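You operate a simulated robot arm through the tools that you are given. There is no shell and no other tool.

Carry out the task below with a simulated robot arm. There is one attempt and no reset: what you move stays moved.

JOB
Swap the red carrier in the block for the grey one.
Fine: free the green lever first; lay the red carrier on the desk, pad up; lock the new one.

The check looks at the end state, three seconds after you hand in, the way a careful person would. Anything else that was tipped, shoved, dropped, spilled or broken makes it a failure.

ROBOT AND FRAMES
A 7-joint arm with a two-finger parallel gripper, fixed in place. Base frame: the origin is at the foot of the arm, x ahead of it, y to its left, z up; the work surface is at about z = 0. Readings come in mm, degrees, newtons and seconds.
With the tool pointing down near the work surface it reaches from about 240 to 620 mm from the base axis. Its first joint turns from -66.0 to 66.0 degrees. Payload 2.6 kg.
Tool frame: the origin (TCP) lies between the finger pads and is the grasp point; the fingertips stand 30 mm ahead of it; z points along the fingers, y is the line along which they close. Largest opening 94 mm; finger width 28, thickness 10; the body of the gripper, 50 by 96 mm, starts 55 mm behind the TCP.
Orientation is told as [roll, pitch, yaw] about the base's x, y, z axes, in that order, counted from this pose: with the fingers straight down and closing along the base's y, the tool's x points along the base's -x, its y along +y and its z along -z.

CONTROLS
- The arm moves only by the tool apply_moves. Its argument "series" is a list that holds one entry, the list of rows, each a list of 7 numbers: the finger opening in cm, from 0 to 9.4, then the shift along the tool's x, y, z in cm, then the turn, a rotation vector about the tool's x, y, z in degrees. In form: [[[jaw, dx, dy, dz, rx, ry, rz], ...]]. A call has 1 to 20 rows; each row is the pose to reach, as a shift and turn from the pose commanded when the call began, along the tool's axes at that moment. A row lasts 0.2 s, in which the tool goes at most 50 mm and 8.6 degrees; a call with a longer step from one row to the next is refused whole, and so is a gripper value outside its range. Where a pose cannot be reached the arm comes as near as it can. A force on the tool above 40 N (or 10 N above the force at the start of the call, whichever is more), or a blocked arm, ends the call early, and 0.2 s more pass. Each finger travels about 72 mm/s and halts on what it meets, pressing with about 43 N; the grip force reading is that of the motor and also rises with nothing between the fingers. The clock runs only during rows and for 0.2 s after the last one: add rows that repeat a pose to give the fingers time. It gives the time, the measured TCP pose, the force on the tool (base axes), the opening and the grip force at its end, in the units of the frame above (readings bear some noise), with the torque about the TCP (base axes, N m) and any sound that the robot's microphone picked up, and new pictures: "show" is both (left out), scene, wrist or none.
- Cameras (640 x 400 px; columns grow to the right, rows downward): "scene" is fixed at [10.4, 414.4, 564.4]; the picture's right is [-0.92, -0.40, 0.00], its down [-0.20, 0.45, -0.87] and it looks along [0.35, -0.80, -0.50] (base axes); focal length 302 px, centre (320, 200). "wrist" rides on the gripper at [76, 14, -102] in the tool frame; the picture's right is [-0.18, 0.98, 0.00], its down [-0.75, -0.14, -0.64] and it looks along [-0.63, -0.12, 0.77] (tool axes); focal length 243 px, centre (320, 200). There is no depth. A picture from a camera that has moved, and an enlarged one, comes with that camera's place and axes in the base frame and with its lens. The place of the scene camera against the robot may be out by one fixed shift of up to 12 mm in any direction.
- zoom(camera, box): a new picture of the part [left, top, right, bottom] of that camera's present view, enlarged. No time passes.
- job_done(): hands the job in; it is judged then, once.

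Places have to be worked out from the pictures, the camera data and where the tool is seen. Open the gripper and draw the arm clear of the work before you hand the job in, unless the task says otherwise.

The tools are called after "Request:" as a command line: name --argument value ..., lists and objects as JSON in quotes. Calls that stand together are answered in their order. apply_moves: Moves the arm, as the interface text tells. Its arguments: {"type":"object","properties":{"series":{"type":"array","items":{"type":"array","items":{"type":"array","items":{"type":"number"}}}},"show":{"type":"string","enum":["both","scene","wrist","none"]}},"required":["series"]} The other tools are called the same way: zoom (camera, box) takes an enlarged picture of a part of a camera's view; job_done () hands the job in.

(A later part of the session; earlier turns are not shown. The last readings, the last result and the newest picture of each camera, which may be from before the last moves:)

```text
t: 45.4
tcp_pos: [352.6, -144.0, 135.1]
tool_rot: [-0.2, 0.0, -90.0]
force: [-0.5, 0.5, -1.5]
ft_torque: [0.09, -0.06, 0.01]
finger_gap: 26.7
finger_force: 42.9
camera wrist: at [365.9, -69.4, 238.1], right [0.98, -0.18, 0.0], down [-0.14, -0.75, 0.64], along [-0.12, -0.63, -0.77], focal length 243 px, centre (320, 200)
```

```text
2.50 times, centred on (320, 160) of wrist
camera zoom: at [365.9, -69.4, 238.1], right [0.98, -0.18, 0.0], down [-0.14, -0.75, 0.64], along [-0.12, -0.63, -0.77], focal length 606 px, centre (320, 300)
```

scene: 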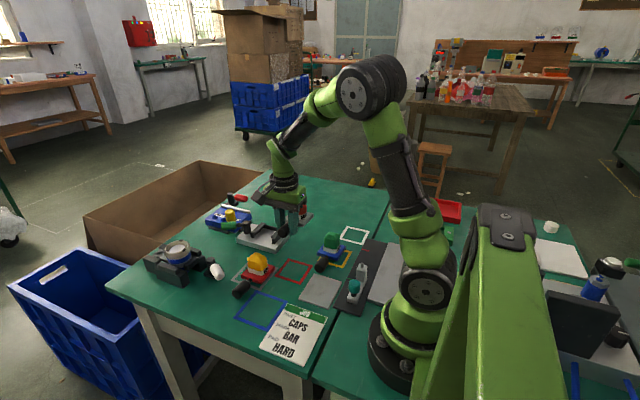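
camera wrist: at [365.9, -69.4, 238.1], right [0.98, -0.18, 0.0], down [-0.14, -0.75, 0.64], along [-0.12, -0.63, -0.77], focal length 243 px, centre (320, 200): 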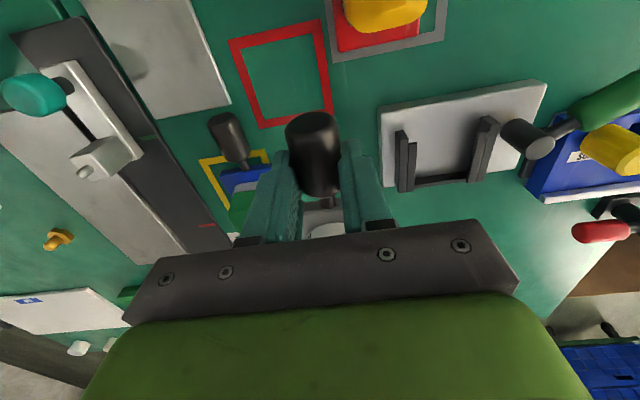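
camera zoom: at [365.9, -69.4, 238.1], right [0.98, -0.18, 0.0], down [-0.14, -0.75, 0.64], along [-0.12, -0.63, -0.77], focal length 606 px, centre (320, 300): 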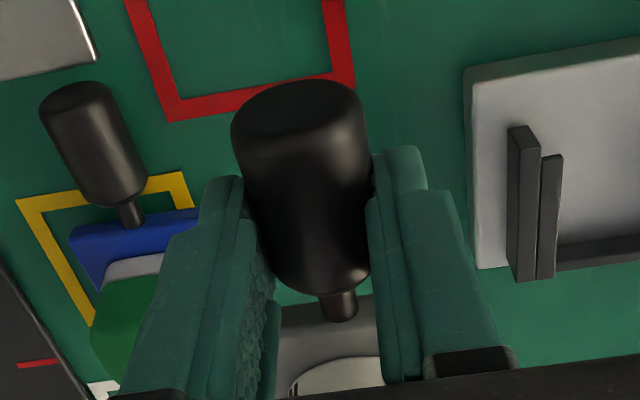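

The grey carrier hangs level. I move it over in front of the block to the lateral position where the red one slid freely (+107.5 mm in x, +88.5 mm in y), staying high.

Request:
apply_moves --series '[[[1, 1, 1, 0, 0, 0, 0], [1, 2.5, 3, 0, 0, 0, 0], [1, 4, 5, 0, 0, 0, 0], [1, 5.5, 7, 0, 0, 0, 0], [1, 7, 9, 0, 0, 0, 0], [1, 8.4, 10.4, 0, 0, 0, 0], [1, 8.85, 10.75, 0, 0, 0, 0], [1, 8.85, 10.75, 2, 0, 0, 0], [1, 8.85, 10.75, 4, 0, 0, 0], [1, 8.85, 10.75, 5.5, 0, 0, 0], [1, 8.85, 10.75, 5.5, 0, 0, 0]]]'

Request:
zoom --camera "scene" --box '[200, 190, 320, 280]'

Request:
zoom --camera "wrist" --box '[220, 0, 540, 240]'

```text
t: 47.8
tcp_pos: [458.4, -56.0, 80.3]
tool_rot: [-0.1, 0.0, -89.9]
force: [-1.1, -0.2, -2.4]
ft_torque: [0.08, 0.05, -0.03]
finger_gap: 26.5
finger_force: 42.9
camera wrist: at [472.4, 18.7, 182.8], right [0.98, -0.18, 0.0], down [-0.14, -0.75, 0.64], along [-0.12, -0.63, -0.77], focal length 243 px, centre (320, 200)
```

scene: 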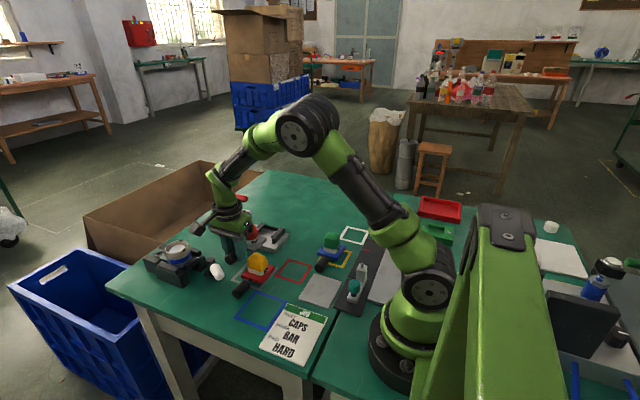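
wrist: 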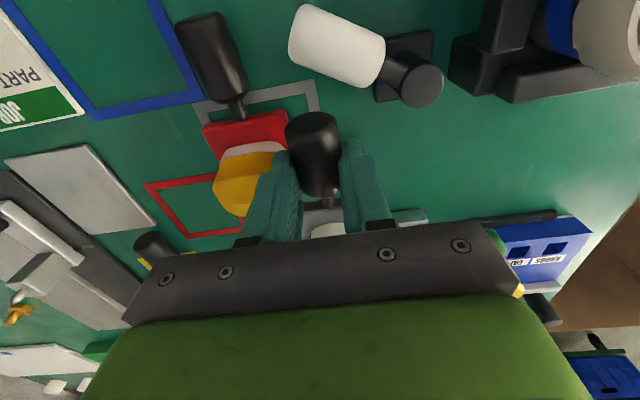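

```text
4.44 times, centred on (260, 235) of scene
camera zoom: at [10.4, 414.4, 564.4], right [-0.92, -0.4, 0.0], down [-0.2, 0.45, -0.87], along [0.35, -0.8, -0.5], focal length 1343 px, centre (587, 44)
```

zoom: 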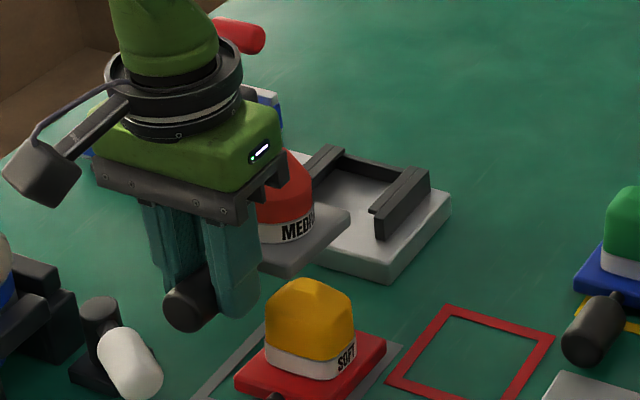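

```text
1.67 times, centred on (380, 120) of wrist
camera zoom: at [472.4, 18.7, 182.8], right [0.98, -0.18, 0.0], down [-0.14, -0.75, 0.64], along [-0.12, -0.63, -0.77], focal length 404 px, centre (220, 333)
```

zoom: 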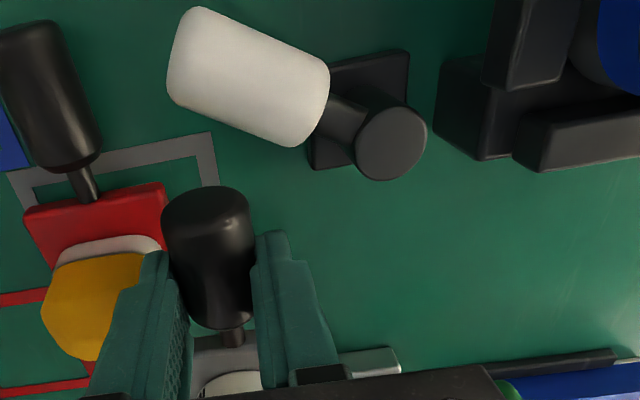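

Before lowering, I check the clearance between the left finger and the yellow pad of the red carrier.

Request:
zoom --camera "wrist" --box '[190, 100, 310, 250]'

Request:
zoom --camera "scene" --box '[225, 220, 295, 290]'

```text
2.67 times, centred on (250, 175) of wrist
camera zoom: at [472.4, 18.7, 182.8], right [0.98, -0.18, 0.0], down [-0.14, -0.75, 0.64], along [-0.12, -0.63, -0.77], focal length 647 px, centre (507, 267)
```

zoom: 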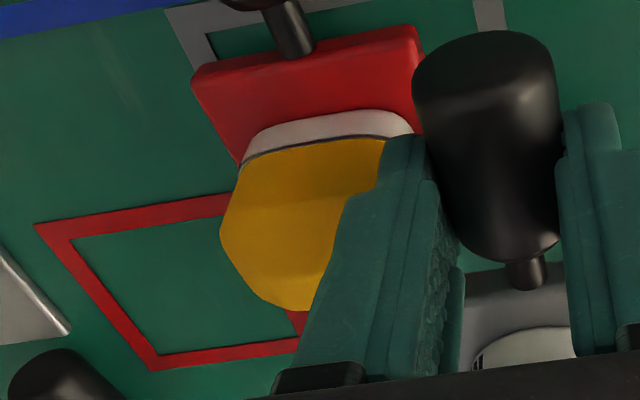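

```text
5.71 times, centred on (260, 255) of scene
camera zoom: at [10.4, 414.4, 564.4], right [-0.92, -0.4, 0.0], down [-0.2, 0.45, -0.87], along [0.35, -0.8, -0.5], focal length 1727 px, centre (663, -114)
```

zoom: 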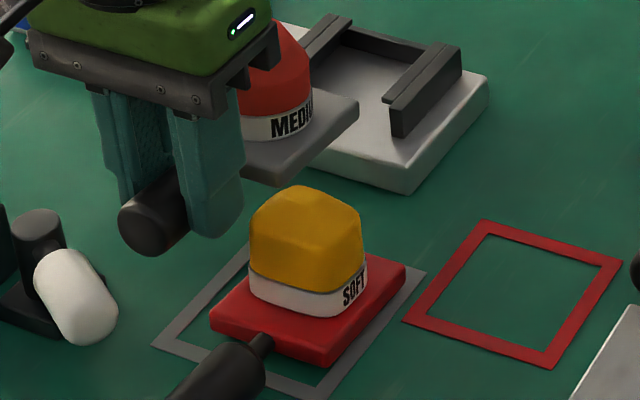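

About 5 mm of clearance is estimated beside the pad. I lower slowly to sliding height while watching the side force.

Request:
apply_moves --series '[[[1, 0, 0, 0.6, 0, 0, 0], [1, 0, 0, 1.2, 0, 0, 0], [1, 0, 0, 1.8, 0, 0, 0], [1, 0, 0, 2.2, 0, 0, 0], [1, 0, 0, 2.6, 0, 0, 0], [1, 0, 0, 2.6, 0, 0, 0]]]'

Request:
zoom --camera "wrist" --box '[190, 80, 350, 250]'

Request:
zoom --camera "scene" --box '[225, 210, 305, 280]'

```text
t: 49.2
tcp_pos: [458.8, -56.5, 55.4]
tool_rot: [-0.2, -0.1, -90.1]
force: [-0.5, -0.1, -2.1]
ft_torque: [0.11, 0.03, -0.03]
finger_gap: 27.0
finger_force: 42.8
camera wrist: at [472.2, 19.1, 157.3], right [0.98, -0.18, 0.0], down [-0.14, -0.75, 0.64], along [-0.12, -0.63, -0.77], focal length 243 px, centre (320, 200)
```

scene: 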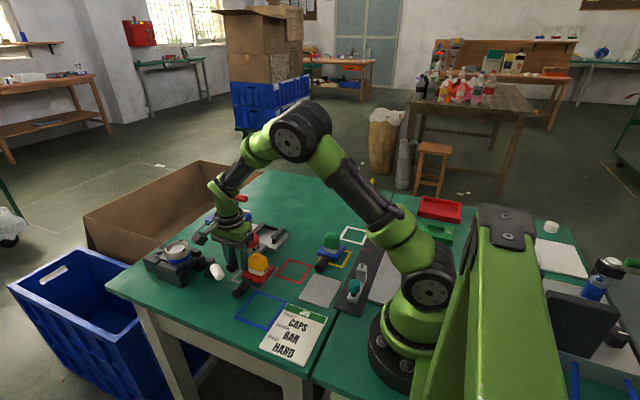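
wrist: 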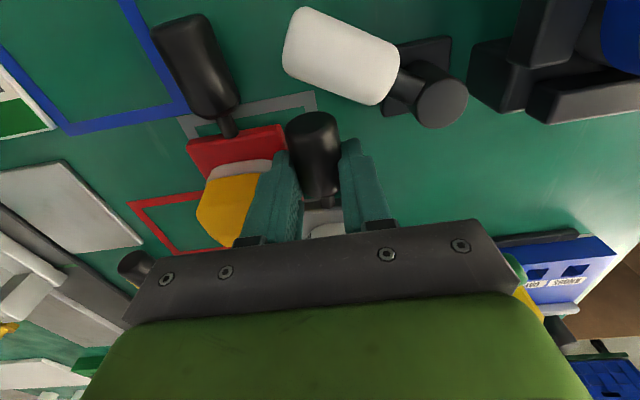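

```text
2.35 times, centred on (270, 165) of wrist
camera zoom: at [472.2, 19.1, 157.3], right [0.98, -0.18, 0.0], down [-0.14, -0.75, 0.64], along [-0.12, -0.63, -0.77], focal length 571 px, centre (438, 282)
```

zoom: 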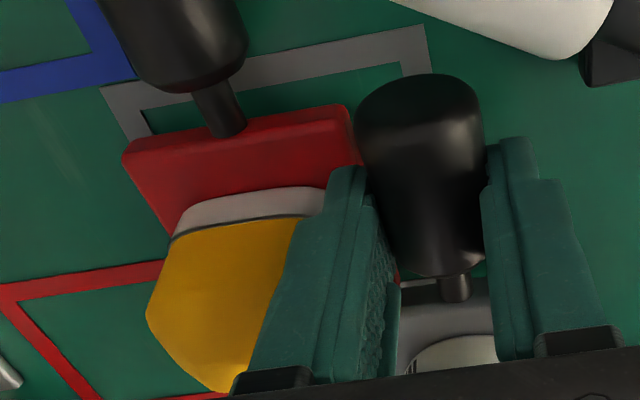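

```text
5.71 times, centred on (265, 245) of scene
camera zoom: at [10.4, 414.4, 564.4], right [-0.92, -0.4, 0.0], down [-0.2, 0.45, -0.87], along [0.35, -0.8, -0.5], focal length 1727 px, centre (634, -57)
```

zoom: 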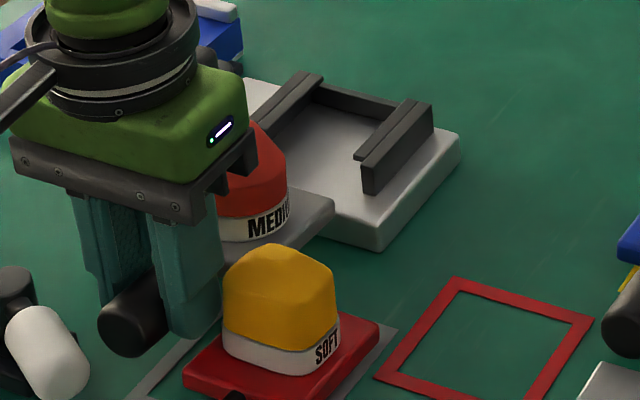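

No side contact. I advance 9 mm so the plate's leading edge is over the block but still in front of the rails, then lower gently to find the slot floor.

Request:
apply_moves --series '[[[1, -0.3, 0, 0, 0, 0, 0], [1, -0.6, 0, 0, 0, 0, 0], [1, -0.9, 0, 0, 0, 0, 0], [1, -0.9, 0, 0.1, 0, 0, 0], [1, -0.9, 0, 0.2, 0, 0, 0], [1, -0.9, 0, 0.2, 0, 0, 0]]]' --show "none"

Request:
apply_moves --series '[[[1, 0, 0, 0.1, 0, 0, 0], [1, 0, 0, 0.2, 0, 0, 0], [1, 0, 0, 0.2, 0, 0, 0]]]' --show "wrist"

Request:
zoom --camera "scene" --box '[225, 205, 305, 275]'

```text
t: 50.6
tcp_pos: [459.3, -65.5, 53.4]
tool_rot: [0.0, -0.1, -89.8]
force: [-2.8, -0.3, 8.0]
ft_torque: [-0.97, 0.13, -0.25]
finger_gap: 27.0
finger_force: 43.1
```

```text
t: 51.4
tcp_pos: [460.3, -65.0, 49.8]
tool_rot: [-0.1, 0.0, -89.9]
force: [2.3, -1.7, 6.1]
ft_torque: [-0.81, -0.18, 0.32]
finger_gap: 26.7
finger_force: 43.2
camera wrist: at [472.4, 9.8, 152.6], right [0.98, -0.18, 0.0], down [-0.14, -0.75, 0.64], along [-0.12, -0.63, -0.77], focal length 243 px, centre (320, 200)
```

wrist: 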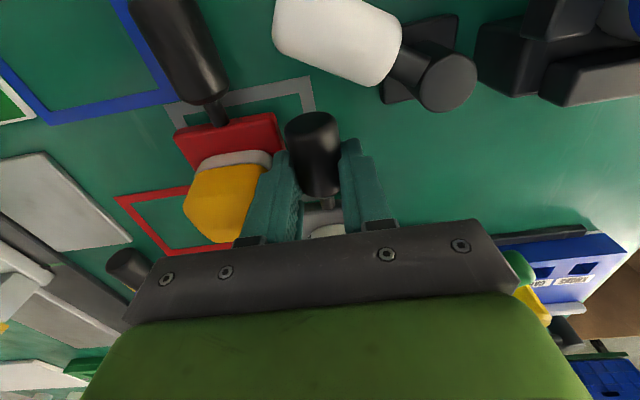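

```text
5.71 times, centred on (265, 240) of scene
camera zoom: at [10.4, 414.4, 564.3], right [-0.92, -0.4, 0.0], down [-0.2, 0.45, -0.87], along [0.35, -0.8, -0.5], focal length 1727 px, centre (634, -29)
```

zoom: 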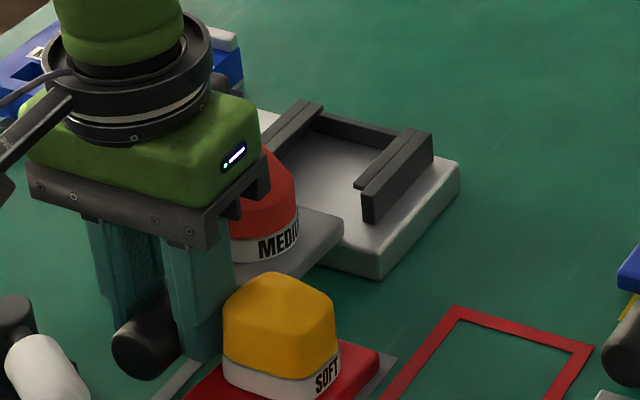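

The block floor was reached near TCP z≈53.5, and the last 2 mm only tilted the carrier slightly. I raise 4 mm and look at its attitude.

Request:
apply_moves --series '[[[1, 0, 0, -0.2, 0, 0, 0], [1, 0, 0, -0.4, 0, 0, 0], [1, 0, 0, -0.4, 0, 0, 0]]]' --show "wrist"

Request:
zoom --camera "scene" --box '[225, 205, 305, 275]'

Request:
zoom --camera "wrist" --box '[220, 80, 420, 240]'

```text
t: 52.2
tcp_pos: [458.2, -64.6, 54.7]
tool_rot: [-0.2, 0.0, -90.0]
force: [-0.4, 0.3, -2.2]
ft_torque: [0.13, -0.01, 0.0]
finger_gap: 26.4
finger_force: 42.9
camera wrist: at [471.5, 10.6, 156.8], right [0.98, -0.18, 0.0], down [-0.14, -0.75, 0.64], along [-0.12, -0.63, -0.77], focal length 243 px, centre (320, 200)
```

wrist: 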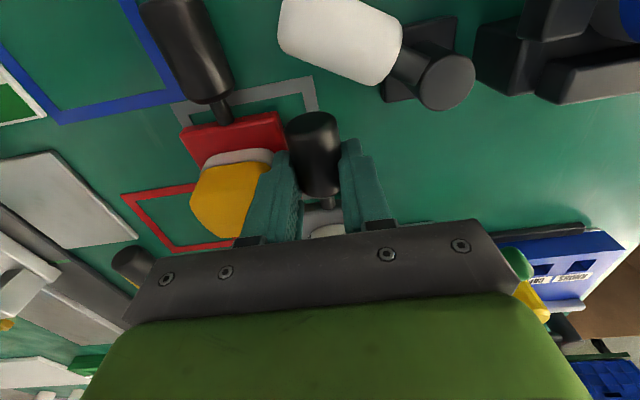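

```text
5.71 times, centred on (265, 240) of scene
camera zoom: at [10.4, 414.4, 564.4], right [-0.92, -0.4, 0.0], down [-0.2, 0.45, -0.87], along [0.35, -0.8, -0.5], focal length 1727 px, centre (634, -29)
```

zoom: 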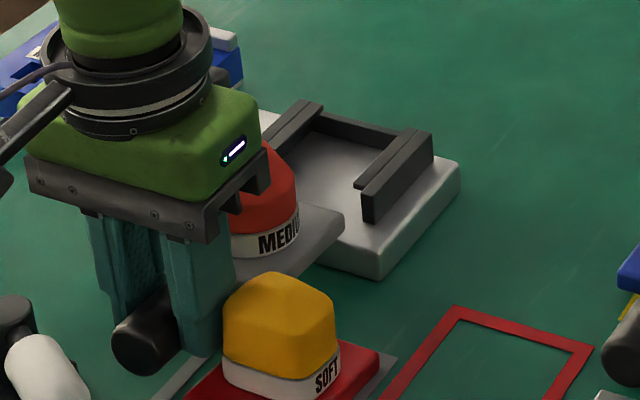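

```text
2.50 times, centred on (320, 160) of wrist
camera zoom: at [471.5, 10.6, 156.8], right [0.98, -0.18, 0.0], down [-0.14, -0.75, 0.64], along [-0.12, -0.63, -0.77], focal length 606 px, centre (320, 300)
```

zoom: 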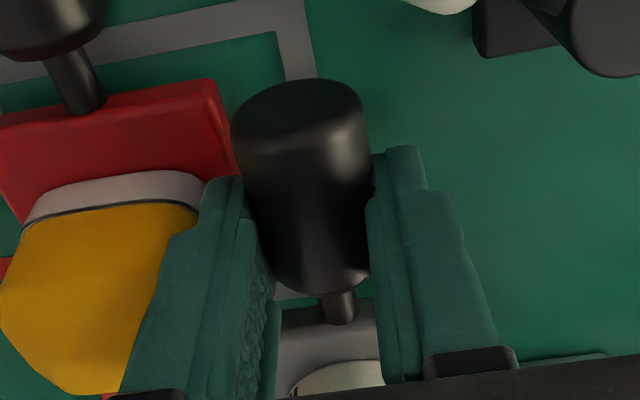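

It hangs free again, pitched up about 1.5°. I tilt the tool 1.5° to level the plate, then lower until it just touches.

Request:
apply_moves --series '[[[1, 0, 0, 0, 0, 0.75, 0], [1, 0, 0, 0, 0, 1.5, 0], [1, 0, 0, 0, 0, 1.5, 0]]]' --show "none"

Request:
apply_moves --series '[[[1, 0, 0, 0.05, 0, 0, 0], [1, 0, 0, 0.05, 0, 0, 0]]]' --show "none"

Request:
zoom --camera "scene" --box '[225, 205, 305, 275]'

```text
t: 53.0
tcp_pos: [458.7, -65.1, 55.9]
tool_rot: [-0.1, 1.5, -90.0]
force: [0.4, -0.4, -2.9]
ft_torque: [0.12, -0.02, 0.01]
finger_gap: 26.6
finger_force: 42.0
```

```text
t: 53.6
tcp_pos: [458.5, -64.9, 53.8]
tool_rot: [0.0, 1.5, -90.1]
force: [-0.3, -0.3, -2.1]
ft_torque: [0.11, 0.02, 0.02]
finger_gap: 26.4
finger_force: 43.4
```

```text
5.71 times, centred on (265, 240) of scene
camera zoom: at [10.4, 414.4, 564.4], right [-0.92, -0.4, 0.0], down [-0.2, 0.45, -0.87], along [0.35, -0.8, -0.5], focal length 1727 px, centre (634, -29)
```

zoom: 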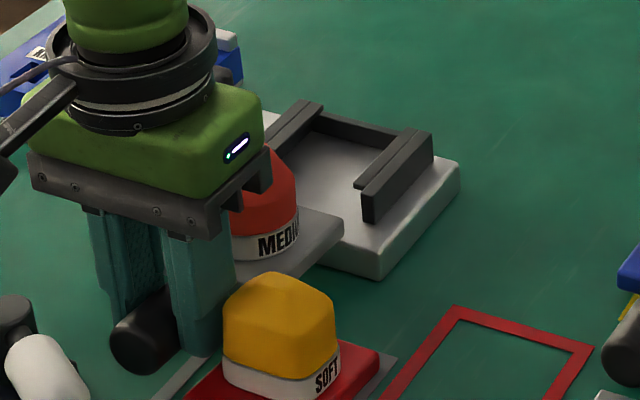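

Still free. I lower in half-millimetre steps to feel first contact.

Request:
apply_moves --series '[[[1, 0, 0, 0.05, 0, 0, 0], [1, 0, 0, 0.05, 0, 0, 0]]]' --show "none"

Request:
apply_moves --series '[[[1, 0, 0, 0.05, 0, 0, 0], [1, 0, 0, 0.05, 0, 0, 0]]]' --show "none"

```text
t: 54.2
tcp_pos: [458.6, -65.2, 54.6]
tool_rot: [-0.2, 1.6, -90.1]
force: [0.8, 1.0, -2.2]
ft_torque: [0.1, 0.02, 0.04]
finger_gap: 26.7
finger_force: 43.0
```

```text
t: 54.8
tcp_pos: [457.8, -65.0, 53.2]
tool_rot: [-0.1, 1.4, -89.9]
force: [1.1, 0.2, -0.9]
ft_torque: [0.03, -0.02, 0.06]
finger_gap: 26.7
finger_force: 43.2
```

First contact is felt. I raise 0.3 mm and slide inward 14 mm towards the rails, watching the y force.

Request:
apply_moves --series '[[[1, 0, 0, -0.03, 0, 0, 0], [1, -0.3, 0, -0.03, 0, 0, 0], [1, -0.6, 0, -0.03, 0, 0, 0], [1, -0.9, 0, -0.03, 0, 0, 0], [1, -1.2, 0, -0.03, 0, 0, 0], [1, -1.4, 0, -0.03, 0, 0, 0], [1, -1.4, 0, -0.03, 0, 0, 0]]]'

Request:
zoom --camera "scene" --box '[225, 205, 305, 275]'

Request:
zoom --camera "wrist" --box '[220, 80, 420, 240]'

```text
t: 56.4
tcp_pos: [458.4, -79.7, 53.0]
tool_rot: [0.0, 1.5, -90.1]
force: [0.5, 1.8, 2.8]
ft_torque: [-0.34, -0.1, 0.12]
finger_gap: 26.5
finger_force: 43.4
camera wrist: at [472.0, -6.6, 157.2], right [0.98, -0.18, -0.01], down [-0.14, -0.77, 0.62], along [-0.12, -0.61, -0.78], focal length 243 px, centre (320, 200)
```

scene: 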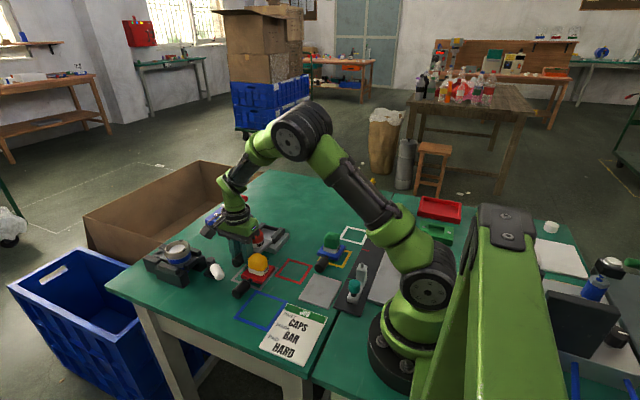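
wrist: 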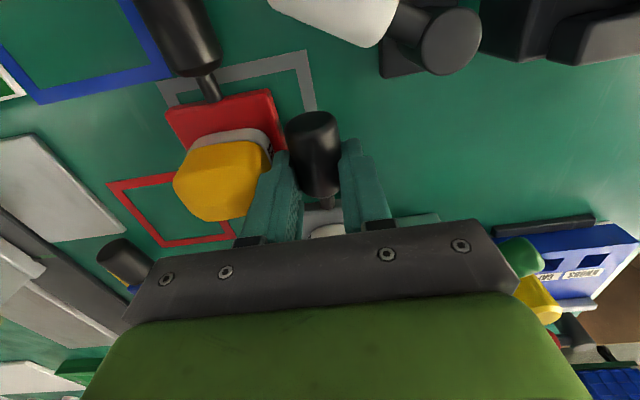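

```text
5.71 times, centred on (265, 240) of scene
camera zoom: at [10.4, 414.4, 564.3], right [-0.92, -0.4, 0.0], down [-0.2, 0.45, -0.87], along [0.35, -0.8, -0.5], focal length 1727 px, centre (634, -29)
```

zoom: 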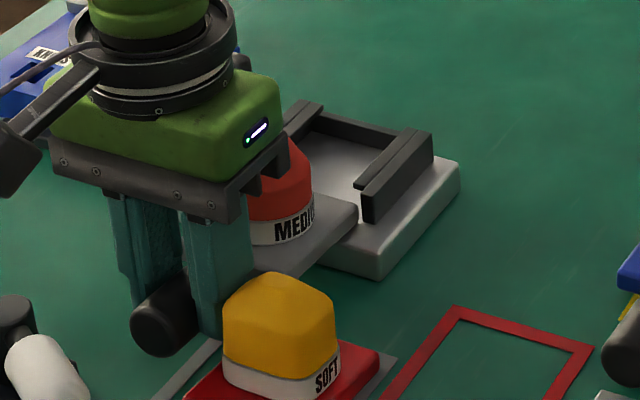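

```text
2.50 times, centred on (320, 160) of wrist
camera zoom: at [472.0, -6.6, 157.2], right [0.98, -0.18, -0.01], down [-0.14, -0.77, 0.62], along [-0.12, -0.61, -0.78], focal length 606 px, centre (320, 300)
```

zoom: 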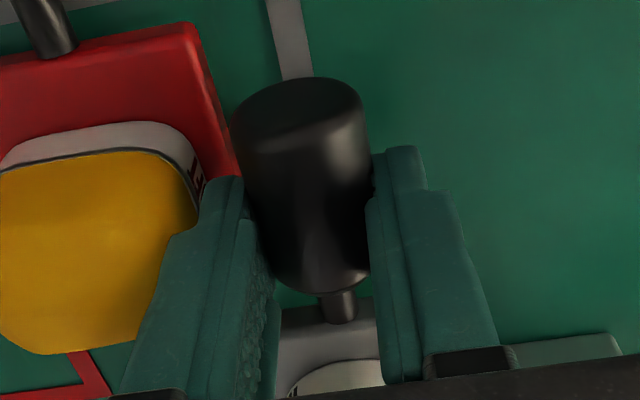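

Request:
zoom --camera "scene" --box '[260, 220, 300, 260]'

```text
10.00 times, centred on (280, 240) of scene
camera zoom: at [10.4, 414.4, 564.3], right [-0.92, -0.4, 0.0], down [-0.2, 0.45, -0.87], along [0.35, -0.8, -0.5], focal length 3022 px, centre (720, -200)
```

zoom: 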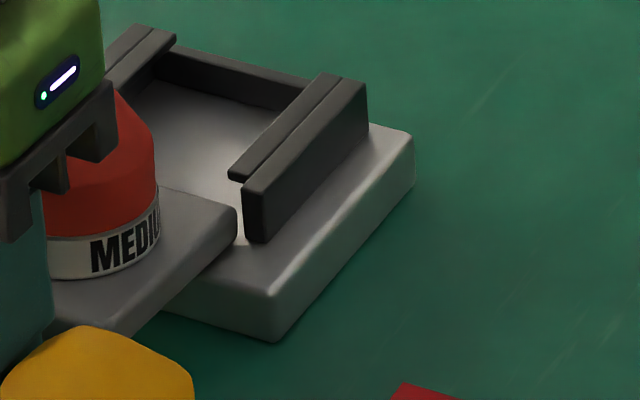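

The plate corner is at the rail mouth and looks aligned. I continue 8 mm inward to enter under the lips, watching the force.

Request:
apply_moves --series '[[[1, -0.2, 0, -0.03, 0, 0, 0], [1, -0.4, 0, -0.03, 0, 0, 0], [1, -0.6, 0, -0.03, 0, 0, 0], [1, -0.8, 0, -0.03, 0, 0, 0], [1, -0.8, 0, -0.03, 0, 0, 0]]]' --show "wrist"

Request:
zoom --camera "scene" --box '[260, 220, 300, 260]'

```text
t: 57.6
tcp_pos: [457.1, -86.3, 52.3]
tool_rot: [-0.1, 1.5, -89.9]
force: [0.1, 0.5, 0.4]
ft_torque: [-0.11, 0.05, -0.06]
finger_gap: 26.7
finger_force: 42.7
camera wrist: at [471.7, -14.2, 157.1], right [0.98, -0.18, -0.01], down [-0.14, -0.77, 0.62], along [-0.12, -0.61, -0.78], focal length 243 px, centre (320, 200)
```

wrist: 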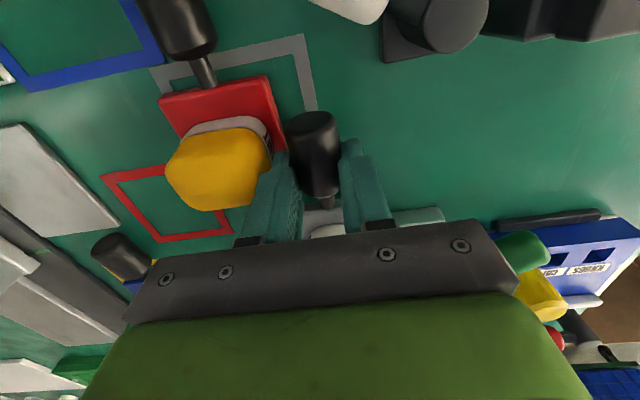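

```text
10.00 times, centred on (280, 240) of scene
camera zoom: at [10.4, 414.4, 564.4], right [-0.92, -0.4, 0.0], down [-0.2, 0.45, -0.87], along [0.35, -0.8, -0.5], focal length 3022 px, centre (720, -200)
```

zoom: 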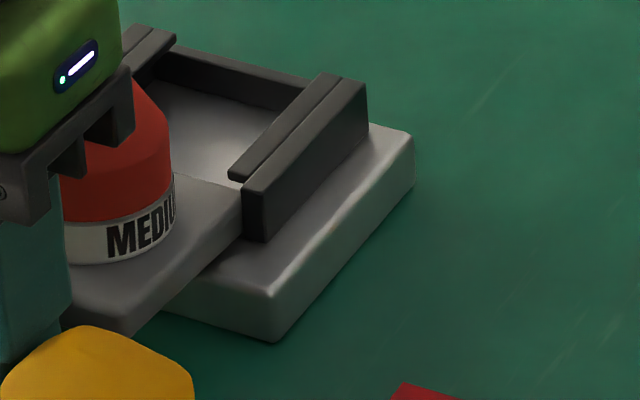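

It has entered under the rail lips with negligible force. I continue 15 mm.

Request:
apply_moves --series '[[[1, -0.3, 0, 0, 0, 0, 0], [1, -0.6, 0, 0, 0, 0, 0], [1, -0.9, 0, 0, 0, 0, 0], [1, -1.2, 0, 0, 0, 0, 0], [1, -1.5, 0, 0, 0, 0, 0], [1, -1.5, 0, 0, 0, 0, 0]]]' --show "none"

Request:
zoom --camera "scene" --box '[250, 210, 300, 260]'

```text
t: 59.0
tcp_pos: [457.9, -103.4, 52.4]
tool_rot: [-0.1, 1.6, -90.1]
force: [0.1, -0.3, -0.3]
ft_torque: [-0.08, -0.06, 0.08]
finger_gap: 26.8
finger_force: 43.0
```

```text
8.00 times, centred on (275, 235) of scene
camera zoom: at [10.4, 414.4, 564.4], right [-0.92, -0.4, 0.0], down [-0.2, 0.45, -0.87], along [0.35, -0.8, -0.5], focal length 2417 px, centre (680, -80)
```

zoom: 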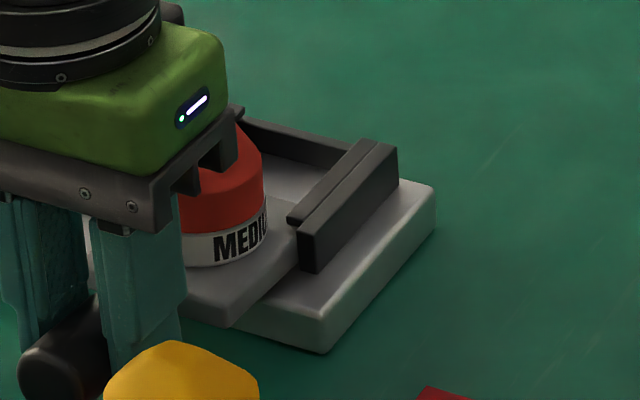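

Sliding freely. Next 18 mm inward.

Request:
apply_moves --series '[[[1, -0.3, 0, 0, 0, 0, 0], [1, -0.6, 0, 0, 0, 0, 0], [1, -0.9, 0, 0, 0, 0, 0], [1, -1.2, 0, 0, 0, 0, 0], [1, -1.5, 0, 0, 0, 0, 0], [1, -1.8, 0, 0, 0, 0, 0], [1, -1.8, 0, 0, 0, 0, 0]]]' --show "wrist"

Request:
zoom --camera "scene" --box '[230, 200, 300, 260]'

```text
t: 60.6
tcp_pos: [458.6, -117.5, 52.0]
tool_rot: [-0.1, 1.6, -89.9]
force: [-1.5, 7.8, 1.0]
ft_torque: [-0.36, 0.14, -0.19]
finger_gap: 26.9
finger_force: 43.1
camera wrist: at [472.5, -46.5, 157.0], right [0.98, -0.18, -0.01], down [-0.14, -0.77, 0.62], along [-0.12, -0.61, -0.78], focal length 243 px, centre (320, 200)
```

wrist: 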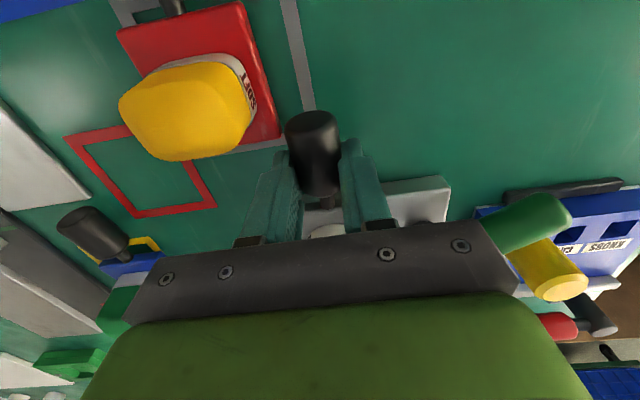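

```text
6.67 times, centred on (265, 230) of scene
camera zoom: at [10.4, 414.4, 564.4], right [-0.92, -0.4, 0.0], down [-0.2, 0.45, -0.87], along [0.35, -0.8, -0.5], focal length 2014 px, centre (687, 0)
```

zoom: 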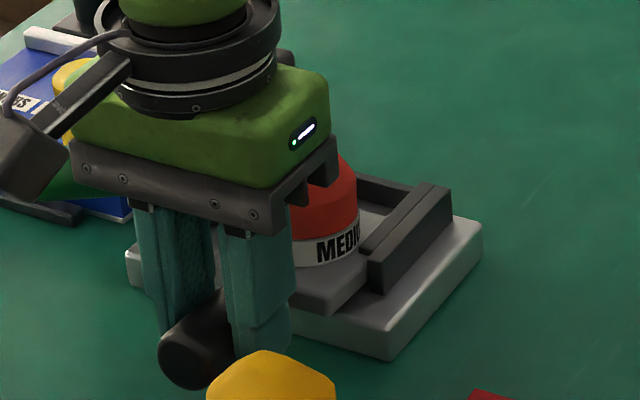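

There is slight resistance (8 N) with about 10 mm still to go. I continue in small steps and watch whether it jams or slides.

Request:
apply_moves --series '[[[1, -0.1, 0, 0, 0, 0, 0], [1, -0.2, 0, 0, 0, 0, 0], [1, -0.3, 0, 0, 0, 0, 0], [1, -0.3, 0, 0, 0, 0, 0]]]' --show "wrist"

Request:
zoom --camera "wrist" --box '[220, 80, 420, 240]'

Request:
zoom --camera "scene" --box '[250, 210, 300, 260]'

```text
t: 61.6
tcp_pos: [458.9, -121.4, 52.0]
tool_rot: [0.1, 1.6, -89.8]
force: [5.1, 12.2, -3.4]
ft_torque: [-0.21, -0.16, 0.36]
finger_gap: 26.4
finger_force: 42.9
camera wrist: at [472.2, -49.9, 156.2], right [0.98, -0.18, -0.01], down [-0.14, -0.77, 0.62], along [-0.12, -0.61, -0.78], focal length 243 px, centre (320, 200)
```

wrist: 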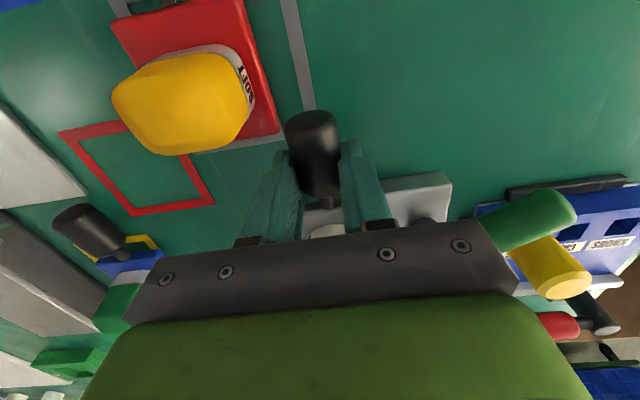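

```text
2.50 times, centred on (320, 160) of wrist
camera zoom: at [472.2, -49.9, 156.2], right [0.98, -0.18, -0.01], down [-0.14, -0.77, 0.62], along [-0.12, -0.61, -0.78], focal length 606 px, centre (320, 300)
```

zoom: 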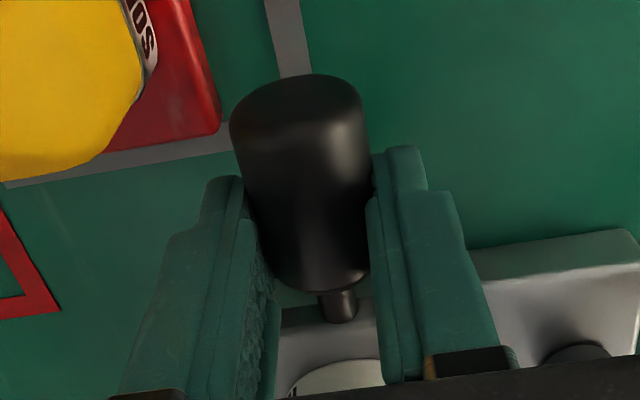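

```text
8.00 times, centred on (275, 235) of scene
camera zoom: at [10.4, 414.4, 564.4], right [-0.92, -0.4, 0.0], down [-0.2, 0.45, -0.87], along [0.35, -0.8, -0.5], focal length 2417 px, centre (680, -80)
```

zoom: 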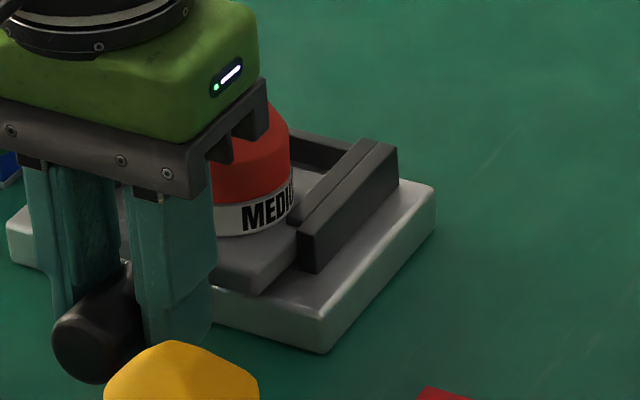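

It is advancing against mild friction. I keep going in 4 mm steps.

Request:
apply_moves --series '[[[1, -0.1, 0.02, 0, 0, 0, 0], [1, -0.2, 0.04, 0, 0, 0, 0], [1, -0.3, 0.04, 0, 0, 0, 0], [1, -0.4, 0.04, 0, 0, 0, 0], [1, -0.4, 0.04, 0, 0, 0, 0]]]' --show "wrist"

Request:
zoom --camera "wrist" --box '[220, 80, 420, 240]'

Request:
zoom --camera "scene" --box '[250, 210, 300, 260]'

```text
t: 62.8
tcp_pos: [459.3, -125.7, 50.4]
tool_rot: [-0.2, 1.7, -89.8]
force: [2.3, 14.7, -8.3]
ft_torque: [0.23, -0.06, 0.18]
finger_gap: 26.6
finger_force: 42.9
camera wrist: at [472.7, -53.5, 155.7], right [0.98, -0.18, -0.01], down [-0.14, -0.77, 0.62], along [-0.12, -0.61, -0.78], focal length 243 px, centre (320, 200)
```

wrist: 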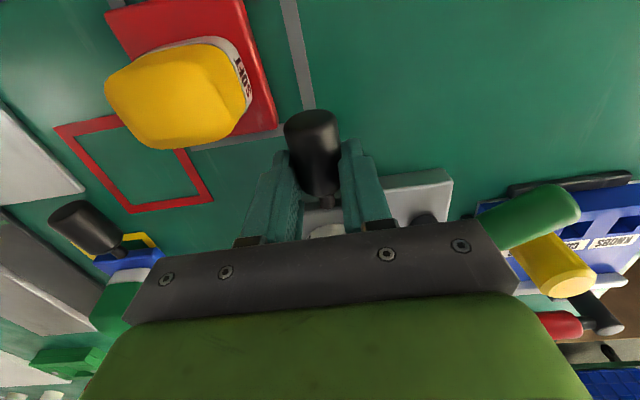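

```text
2.50 times, centred on (320, 160) of wrist
camera zoom: at [472.7, -53.5, 155.7], right [0.98, -0.18, -0.01], down [-0.14, -0.77, 0.62], along [-0.12, -0.61, -0.78], focal length 606 px, centre (320, 300)
```

zoom: 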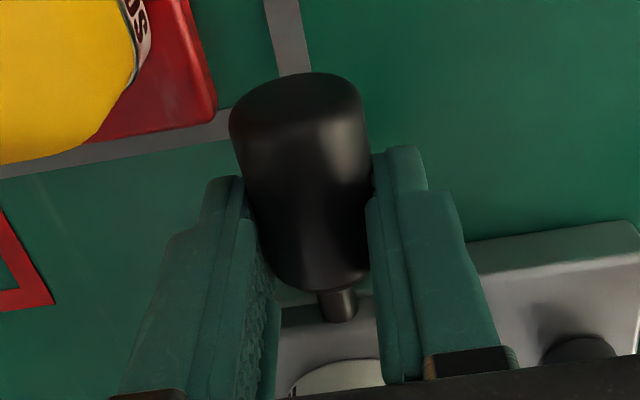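

```text
8.00 times, centred on (275, 235) of scene
camera zoom: at [10.5, 414.4, 564.4], right [-0.92, -0.4, 0.0], down [-0.2, 0.45, -0.87], along [0.35, -0.8, -0.5], focal length 2417 px, centre (680, -80)
```

zoom: 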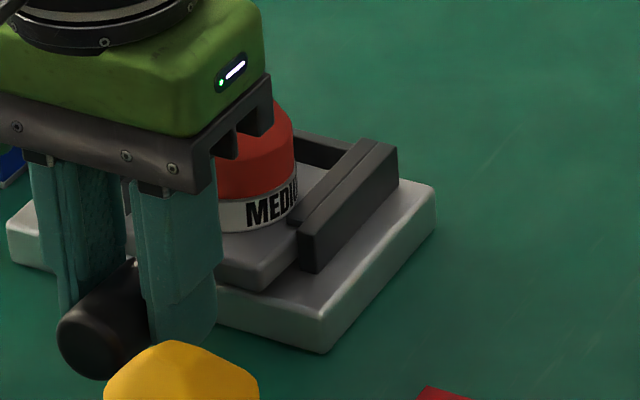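

Part of the resistance is the lips pressing down on the plate (Fz -8 N), so I lower 0.8 mm and push on.

Request:
apply_moves --series '[[[1, 0, 0, 0.08, 0, 0, 0], [1, -0.1, 0, 0.08, 0, 0, 0], [1, -0.2, 0, 0.08, 0, 0, 0], [1, -0.3, 0, 0.08, 0, 0, 0], [1, -0.3, 0, 0.08, 0, 0, 0]]]' --show "none"

Request:
zoom --camera "wrist" --box '[220, 80, 420, 240]'

Request:
zoom --camera "scene" --box '[250, 210, 300, 260]'

```text
t: 64.0
tcp_pos: [459.2, -127.9, 50.6]
tool_rot: [-0.2, 1.7, -89.9]
force: [-3.7, 20.1, -5.9]
ft_torque: [-0.3, 0.16, -0.26]
finger_gap: 26.6
finger_force: 42.8
```

```text
2.50 times, centred on (320, 160) of wrist
camera zoom: at [472.5, -55.3, 155.7], right [0.98, -0.18, -0.01], down [-0.14, -0.77, 0.62], along [-0.12, -0.61, -0.78], focal length 606 px, centre (320, 300)
```

zoom: 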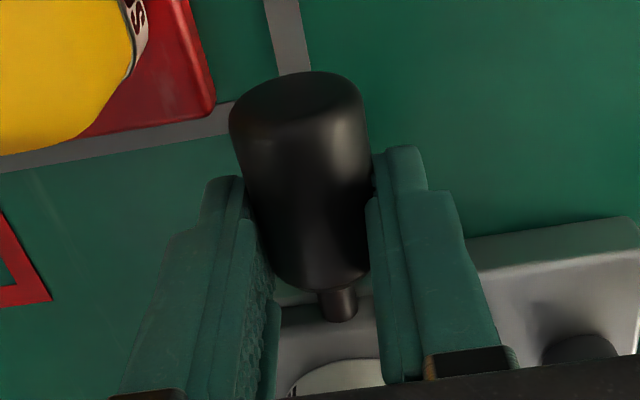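

```text
8.00 times, centred on (275, 235) of scene
camera zoom: at [10.4, 414.4, 564.4], right [-0.92, -0.4, 0.0], down [-0.2, 0.45, -0.87], along [0.35, -0.8, -0.5], focal length 2417 px, centre (680, -80)
```

zoom: 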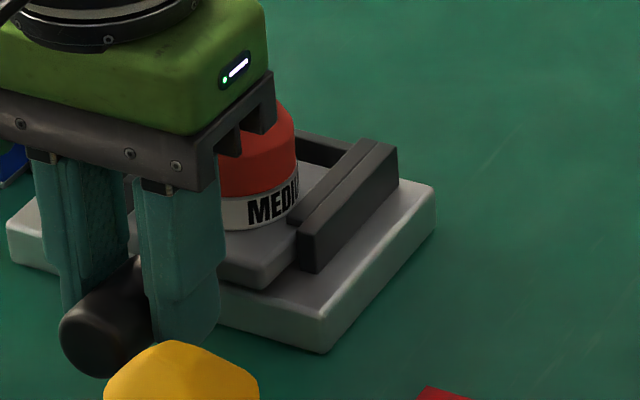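

I compare directly with the red carrier's original seated position using the same zoom window as before.

Request:
zoom --camera "scene" --box '[220, 200, 320, 270]'

```text
5.71 times, centred on (270, 235) of scene
camera zoom: at [10.4, 414.4, 564.4], right [-0.92, -0.4, 0.0], down [-0.2, 0.45, -0.87], along [0.35, -0.8, -0.5], focal length 1727 px, centre (606, 0)
```

zoom: 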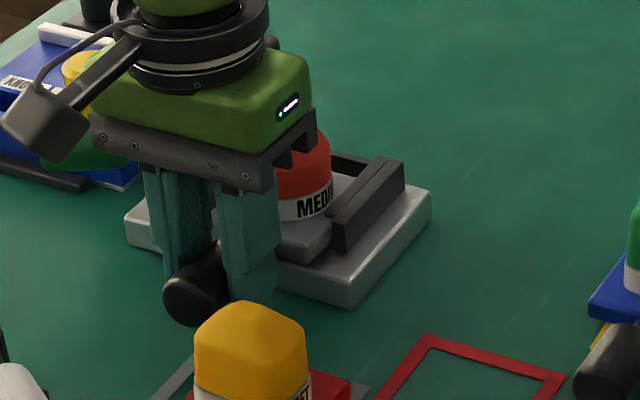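

There seem to be several mm left and the handle has begun to slip in the jaws, so the stiff grip is binding the slide. I release it and will push on the handle's end instead, letting the carrier align itself. First I open and rise.

Request:
apply_moves --series '[[[2.8, 0, 0, 0, 0, 0, 0], [3.6, 0, 0, 0, 0, 0, 0], [4.6, 0, 0, 0, 0, 0, 0], [5.0, 0, 0, 0, 0, 0, 0], [5.0, 0, 0, -2, 0, -1.5, 0], [5.0, 0, 0, -5, 0, -1.5, 0], [5.0, 0, 0, -8, 0, -1.5, 0], [5.0, 0, 0, -11, 0, -1.5, 0], [5.0, 0, 0, -11, 0, -1.5, 0]]]'

Request:
zoom --camera "scene" --box '[220, 200, 320, 270]'

Request:
zoom --camera "wrist" --box '[160, 0, 480, 240]'

```text
t: 66.0
tcp_pos: [460.1, -131.8, 161.0]
tool_rot: [-0.2, -0.1, -90.0]
force: [-0.8, 0.2, 0.1]
ft_torque: [-0.03, 0.01, -0.01]
finger_gap: 50.0
finger_force: 0.0
camera wrist: at [473.2, -56.6, 263.1], right [0.98, -0.18, 0.0], down [-0.14, -0.75, 0.64], along [-0.12, -0.63, -0.77], focal length 243 px, centre (320, 200)
```

scene: 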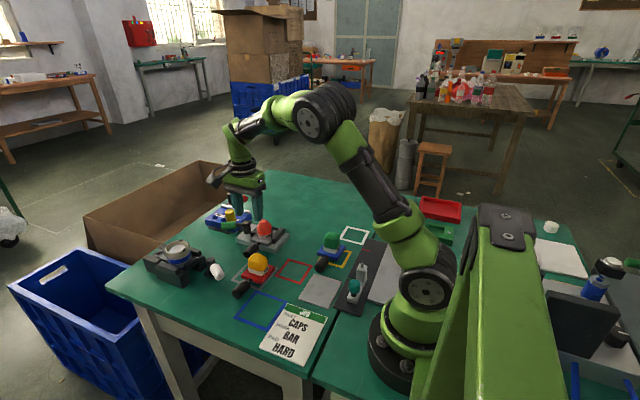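
wrist: 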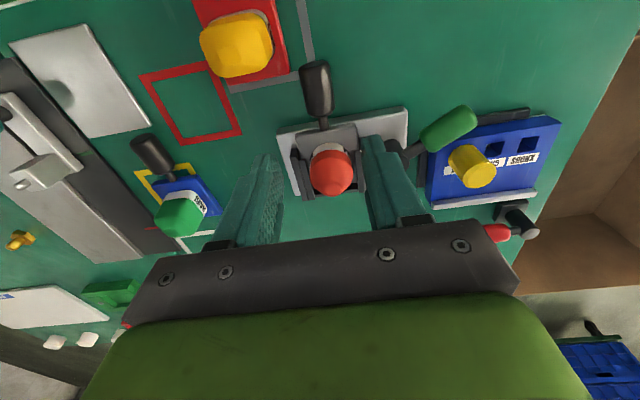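

```text
5.71 times, centred on (270, 235) of scene
camera zoom: at [10.4, 414.4, 564.4], right [-0.92, -0.4, 0.0], down [-0.2, 0.45, -0.87], along [0.35, -0.8, -0.5], focal length 1727 px, centre (606, 0)
```

zoom: 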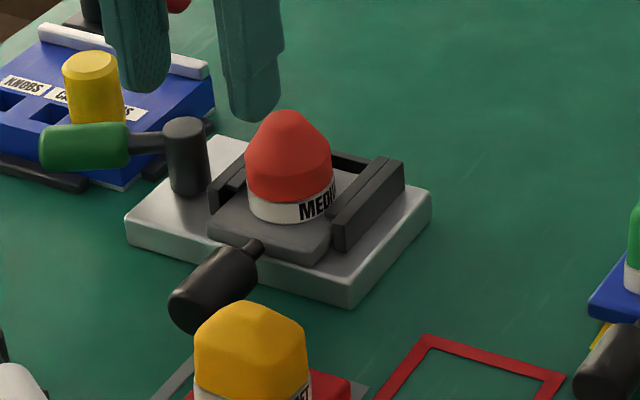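

```text
1.67 times, centred on (320, 120) of wrist
camera zoom: at [473.2, -56.6, 263.1], right [0.98, -0.18, 0.0], down [-0.14, -0.75, 0.64], along [-0.12, -0.63, -0.77], focal length 404 px, centre (320, 333)
```

zoom: 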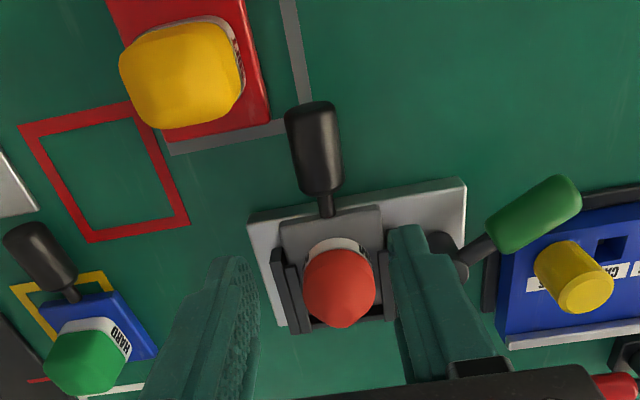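

The grey carrier is in the rails, about 8 mm short of where the red one sat. I close the jaws, move in front of the handle tip (y≈-96), and descend to push on its end.

Request:
apply_moves --series '[[[3, 2, -0.1, 0, 0, 0, 0], [1, 4, -0.15, 0, 0, 0, 0], [0, 6, -0.15, 0, 0, 0, 0], [0, 6.2, -0.15, 0, 0, 0, 0], [0, 6.2, -0.15, 3, 0, 0, 0], [0, 6.2, -0.15, 6, 0, 0, 0], [0, 6.2, -0.15, 9, 0, 0, 0], [0, 6.2, -0.15, 11, 0, 0, 0], [0, 6.2, -0.15, 11, 0, 0, 0]]]'

Request:
zoom --camera "scene" --box '[220, 200, 320, 270]'

Request:
zoom --camera "wrist" --box '[160, 0, 480, 240]'

```text
t: 68.0
tcp_pos: [459.5, -71.2, 50.6]
tool_rot: [-0.1, 0.0, -90.1]
force: [-0.2, 0.3, 0.0]
ft_torque: [-0.03, -0.01, 0.03]
finger_gap: 0.1
finger_force: 33.6
camera wrist: at [471.7, 5.0, 153.1], right [0.98, -0.18, 0.0], down [-0.14, -0.75, 0.64], along [-0.12, -0.63, -0.77], focal length 243 px, centre (320, 200)
```

scene: 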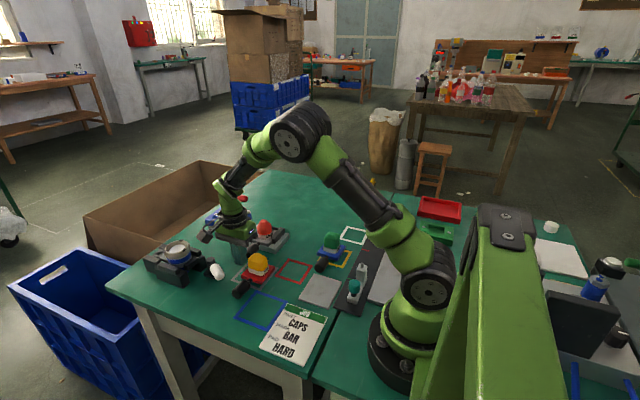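
wrist: 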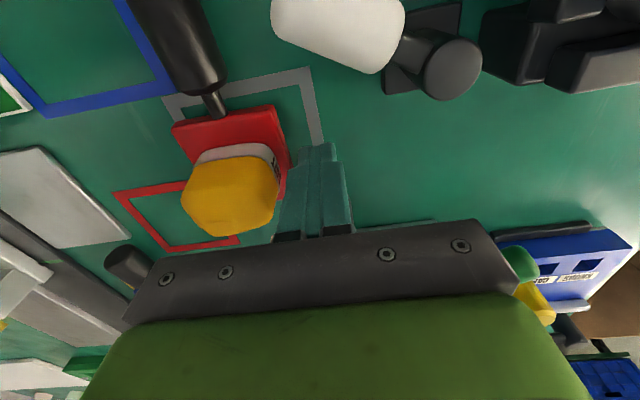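

```text
5.71 times, centred on (270, 235) of scene
camera zoom: at [10.4, 414.4, 564.4], right [-0.92, -0.4, 0.0], down [-0.2, 0.45, -0.87], along [0.35, -0.8, -0.5], focal length 1727 px, centre (606, 0)
```

zoom: 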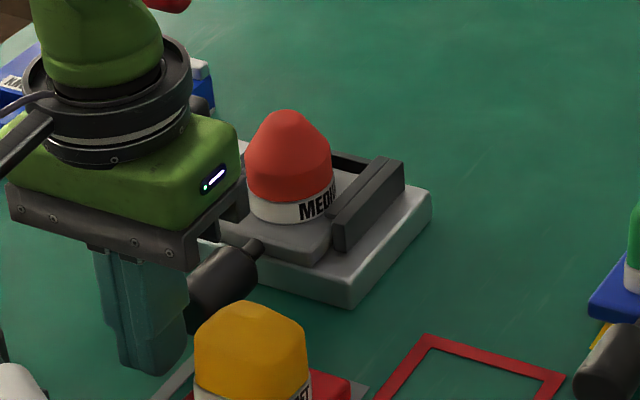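

```text
1.67 times, centred on (320, 120) of wrist
camera zoom: at [471.7, 5.0, 153.1], right [0.98, -0.18, 0.0], down [-0.14, -0.75, 0.64], along [-0.12, -0.63, -0.77], focal length 404 px, centre (320, 333)
```

zoom: 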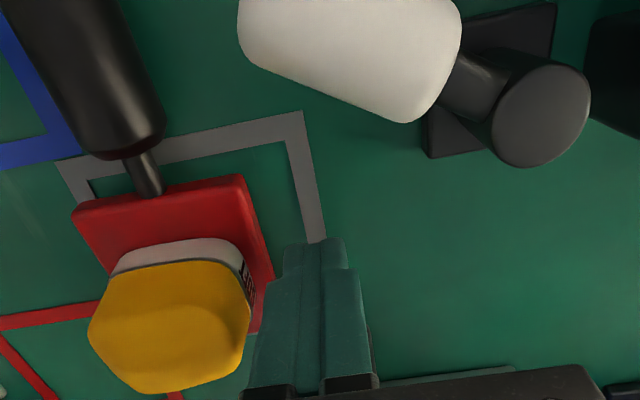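

The fingers stand just ahead of the handle end. I push towards -y slowly: 12 mm first.

Request:
apply_moves --series '[[[0, -0.3, 0, 0, 0, 0, 0], [0, -0.6, 0, 0, 0, 0, 0], [0, -0.9, 0, 0, 0, 0, 0], [0, -1.2, 0, 0, 0, 0, 0], [0, -1.2, 0, 0, 0, 0, 0]]]' --show "none"

Request:
apply_moves --series '[[[0, -0.15, 0, 0, 0, 0, 0], [0, -0.3, 0, 0, 0, 0, 0], [0, -0.3, 0, 0, 0, 0, 0]]]' --show "none"

Request:
zoom --camera "scene" --box '[220, 200, 320, 270]'

```text
t: 69.2
tcp_pos: [457.8, -83.2, 49.5]
tool_rot: [0.0, 0.0, -90.0]
force: [-0.4, 0.7, -0.4]
ft_torque: [-0.02, -0.01, 0.02]
finger_gap: 0.0
finger_force: 32.9
```

```text
t: 70.0
tcp_pos: [457.2, -84.3, 50.1]
tool_rot: [-0.1, 0.0, -90.0]
force: [-0.1, 1.6, -0.8]
ft_torque: [0.02, 0.01, 0.0]
finger_gap: 0.0
finger_force: 33.4
```

```text
5.71 times, centred on (270, 235) of scene
camera zoom: at [10.4, 414.4, 564.4], right [-0.92, -0.4, 0.0], down [-0.2, 0.45, -0.87], along [0.35, -0.8, -0.5], focal length 1727 px, centre (606, 0)
```

zoom: 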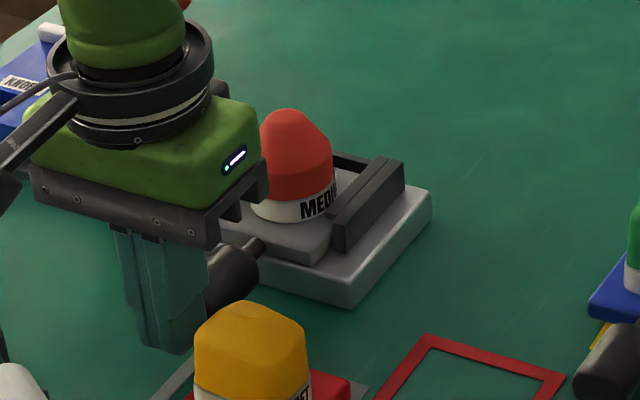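

Contact seems just made with little force. I push further, in 3 mm increments.

Request:
apply_moves --series '[[[0, -0.15, 0, 0, 0, 0, 0], [0, -0.3, 0, 0, 0, 0, 0], [0, -0.3, 0, 0, 0, 0, 0]]]' --show "none"

Request:
apply_moves --series '[[[0, -0.15, 0, 0, 0, 0, 0], [0, -0.3, 0, 0, 0, 0, 0], [0, -0.3, 0, 0, 0, 0, 0]]]' --show "none"

Request:
zoom --camera "scene" --box '[220, 200, 320, 270]'

```text
t: 70.8
tcp_pos: [457.2, -88.6, 50.4]
tool_rot: [-0.1, 0.1, -90.0]
force: [-0.4, 2.3, 1.4]
ft_torque: [-0.01, -0.02, -0.02]
finger_gap: 0.0
finger_force: 33.2
```

```text
t: 71.6
tcp_pos: [457.4, -88.3, 50.7]
tool_rot: [-0.3, 0.4, -89.9]
force: [-4.7, 21.4, 2.7]
ft_torque: [0.29, 0.09, -0.06]
finger_gap: 0.0
finger_force: 32.5
```

```text
5.71 times, centred on (270, 235) of scene
camera zoom: at [10.4, 414.4, 564.4], right [-0.92, -0.4, 0.0], down [-0.2, 0.45, -0.87], along [0.35, -0.8, -0.5], focal length 1727 px, centre (606, 0)
```

zoom: 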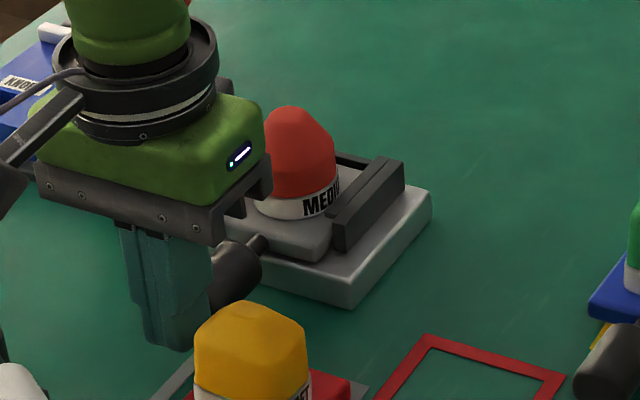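

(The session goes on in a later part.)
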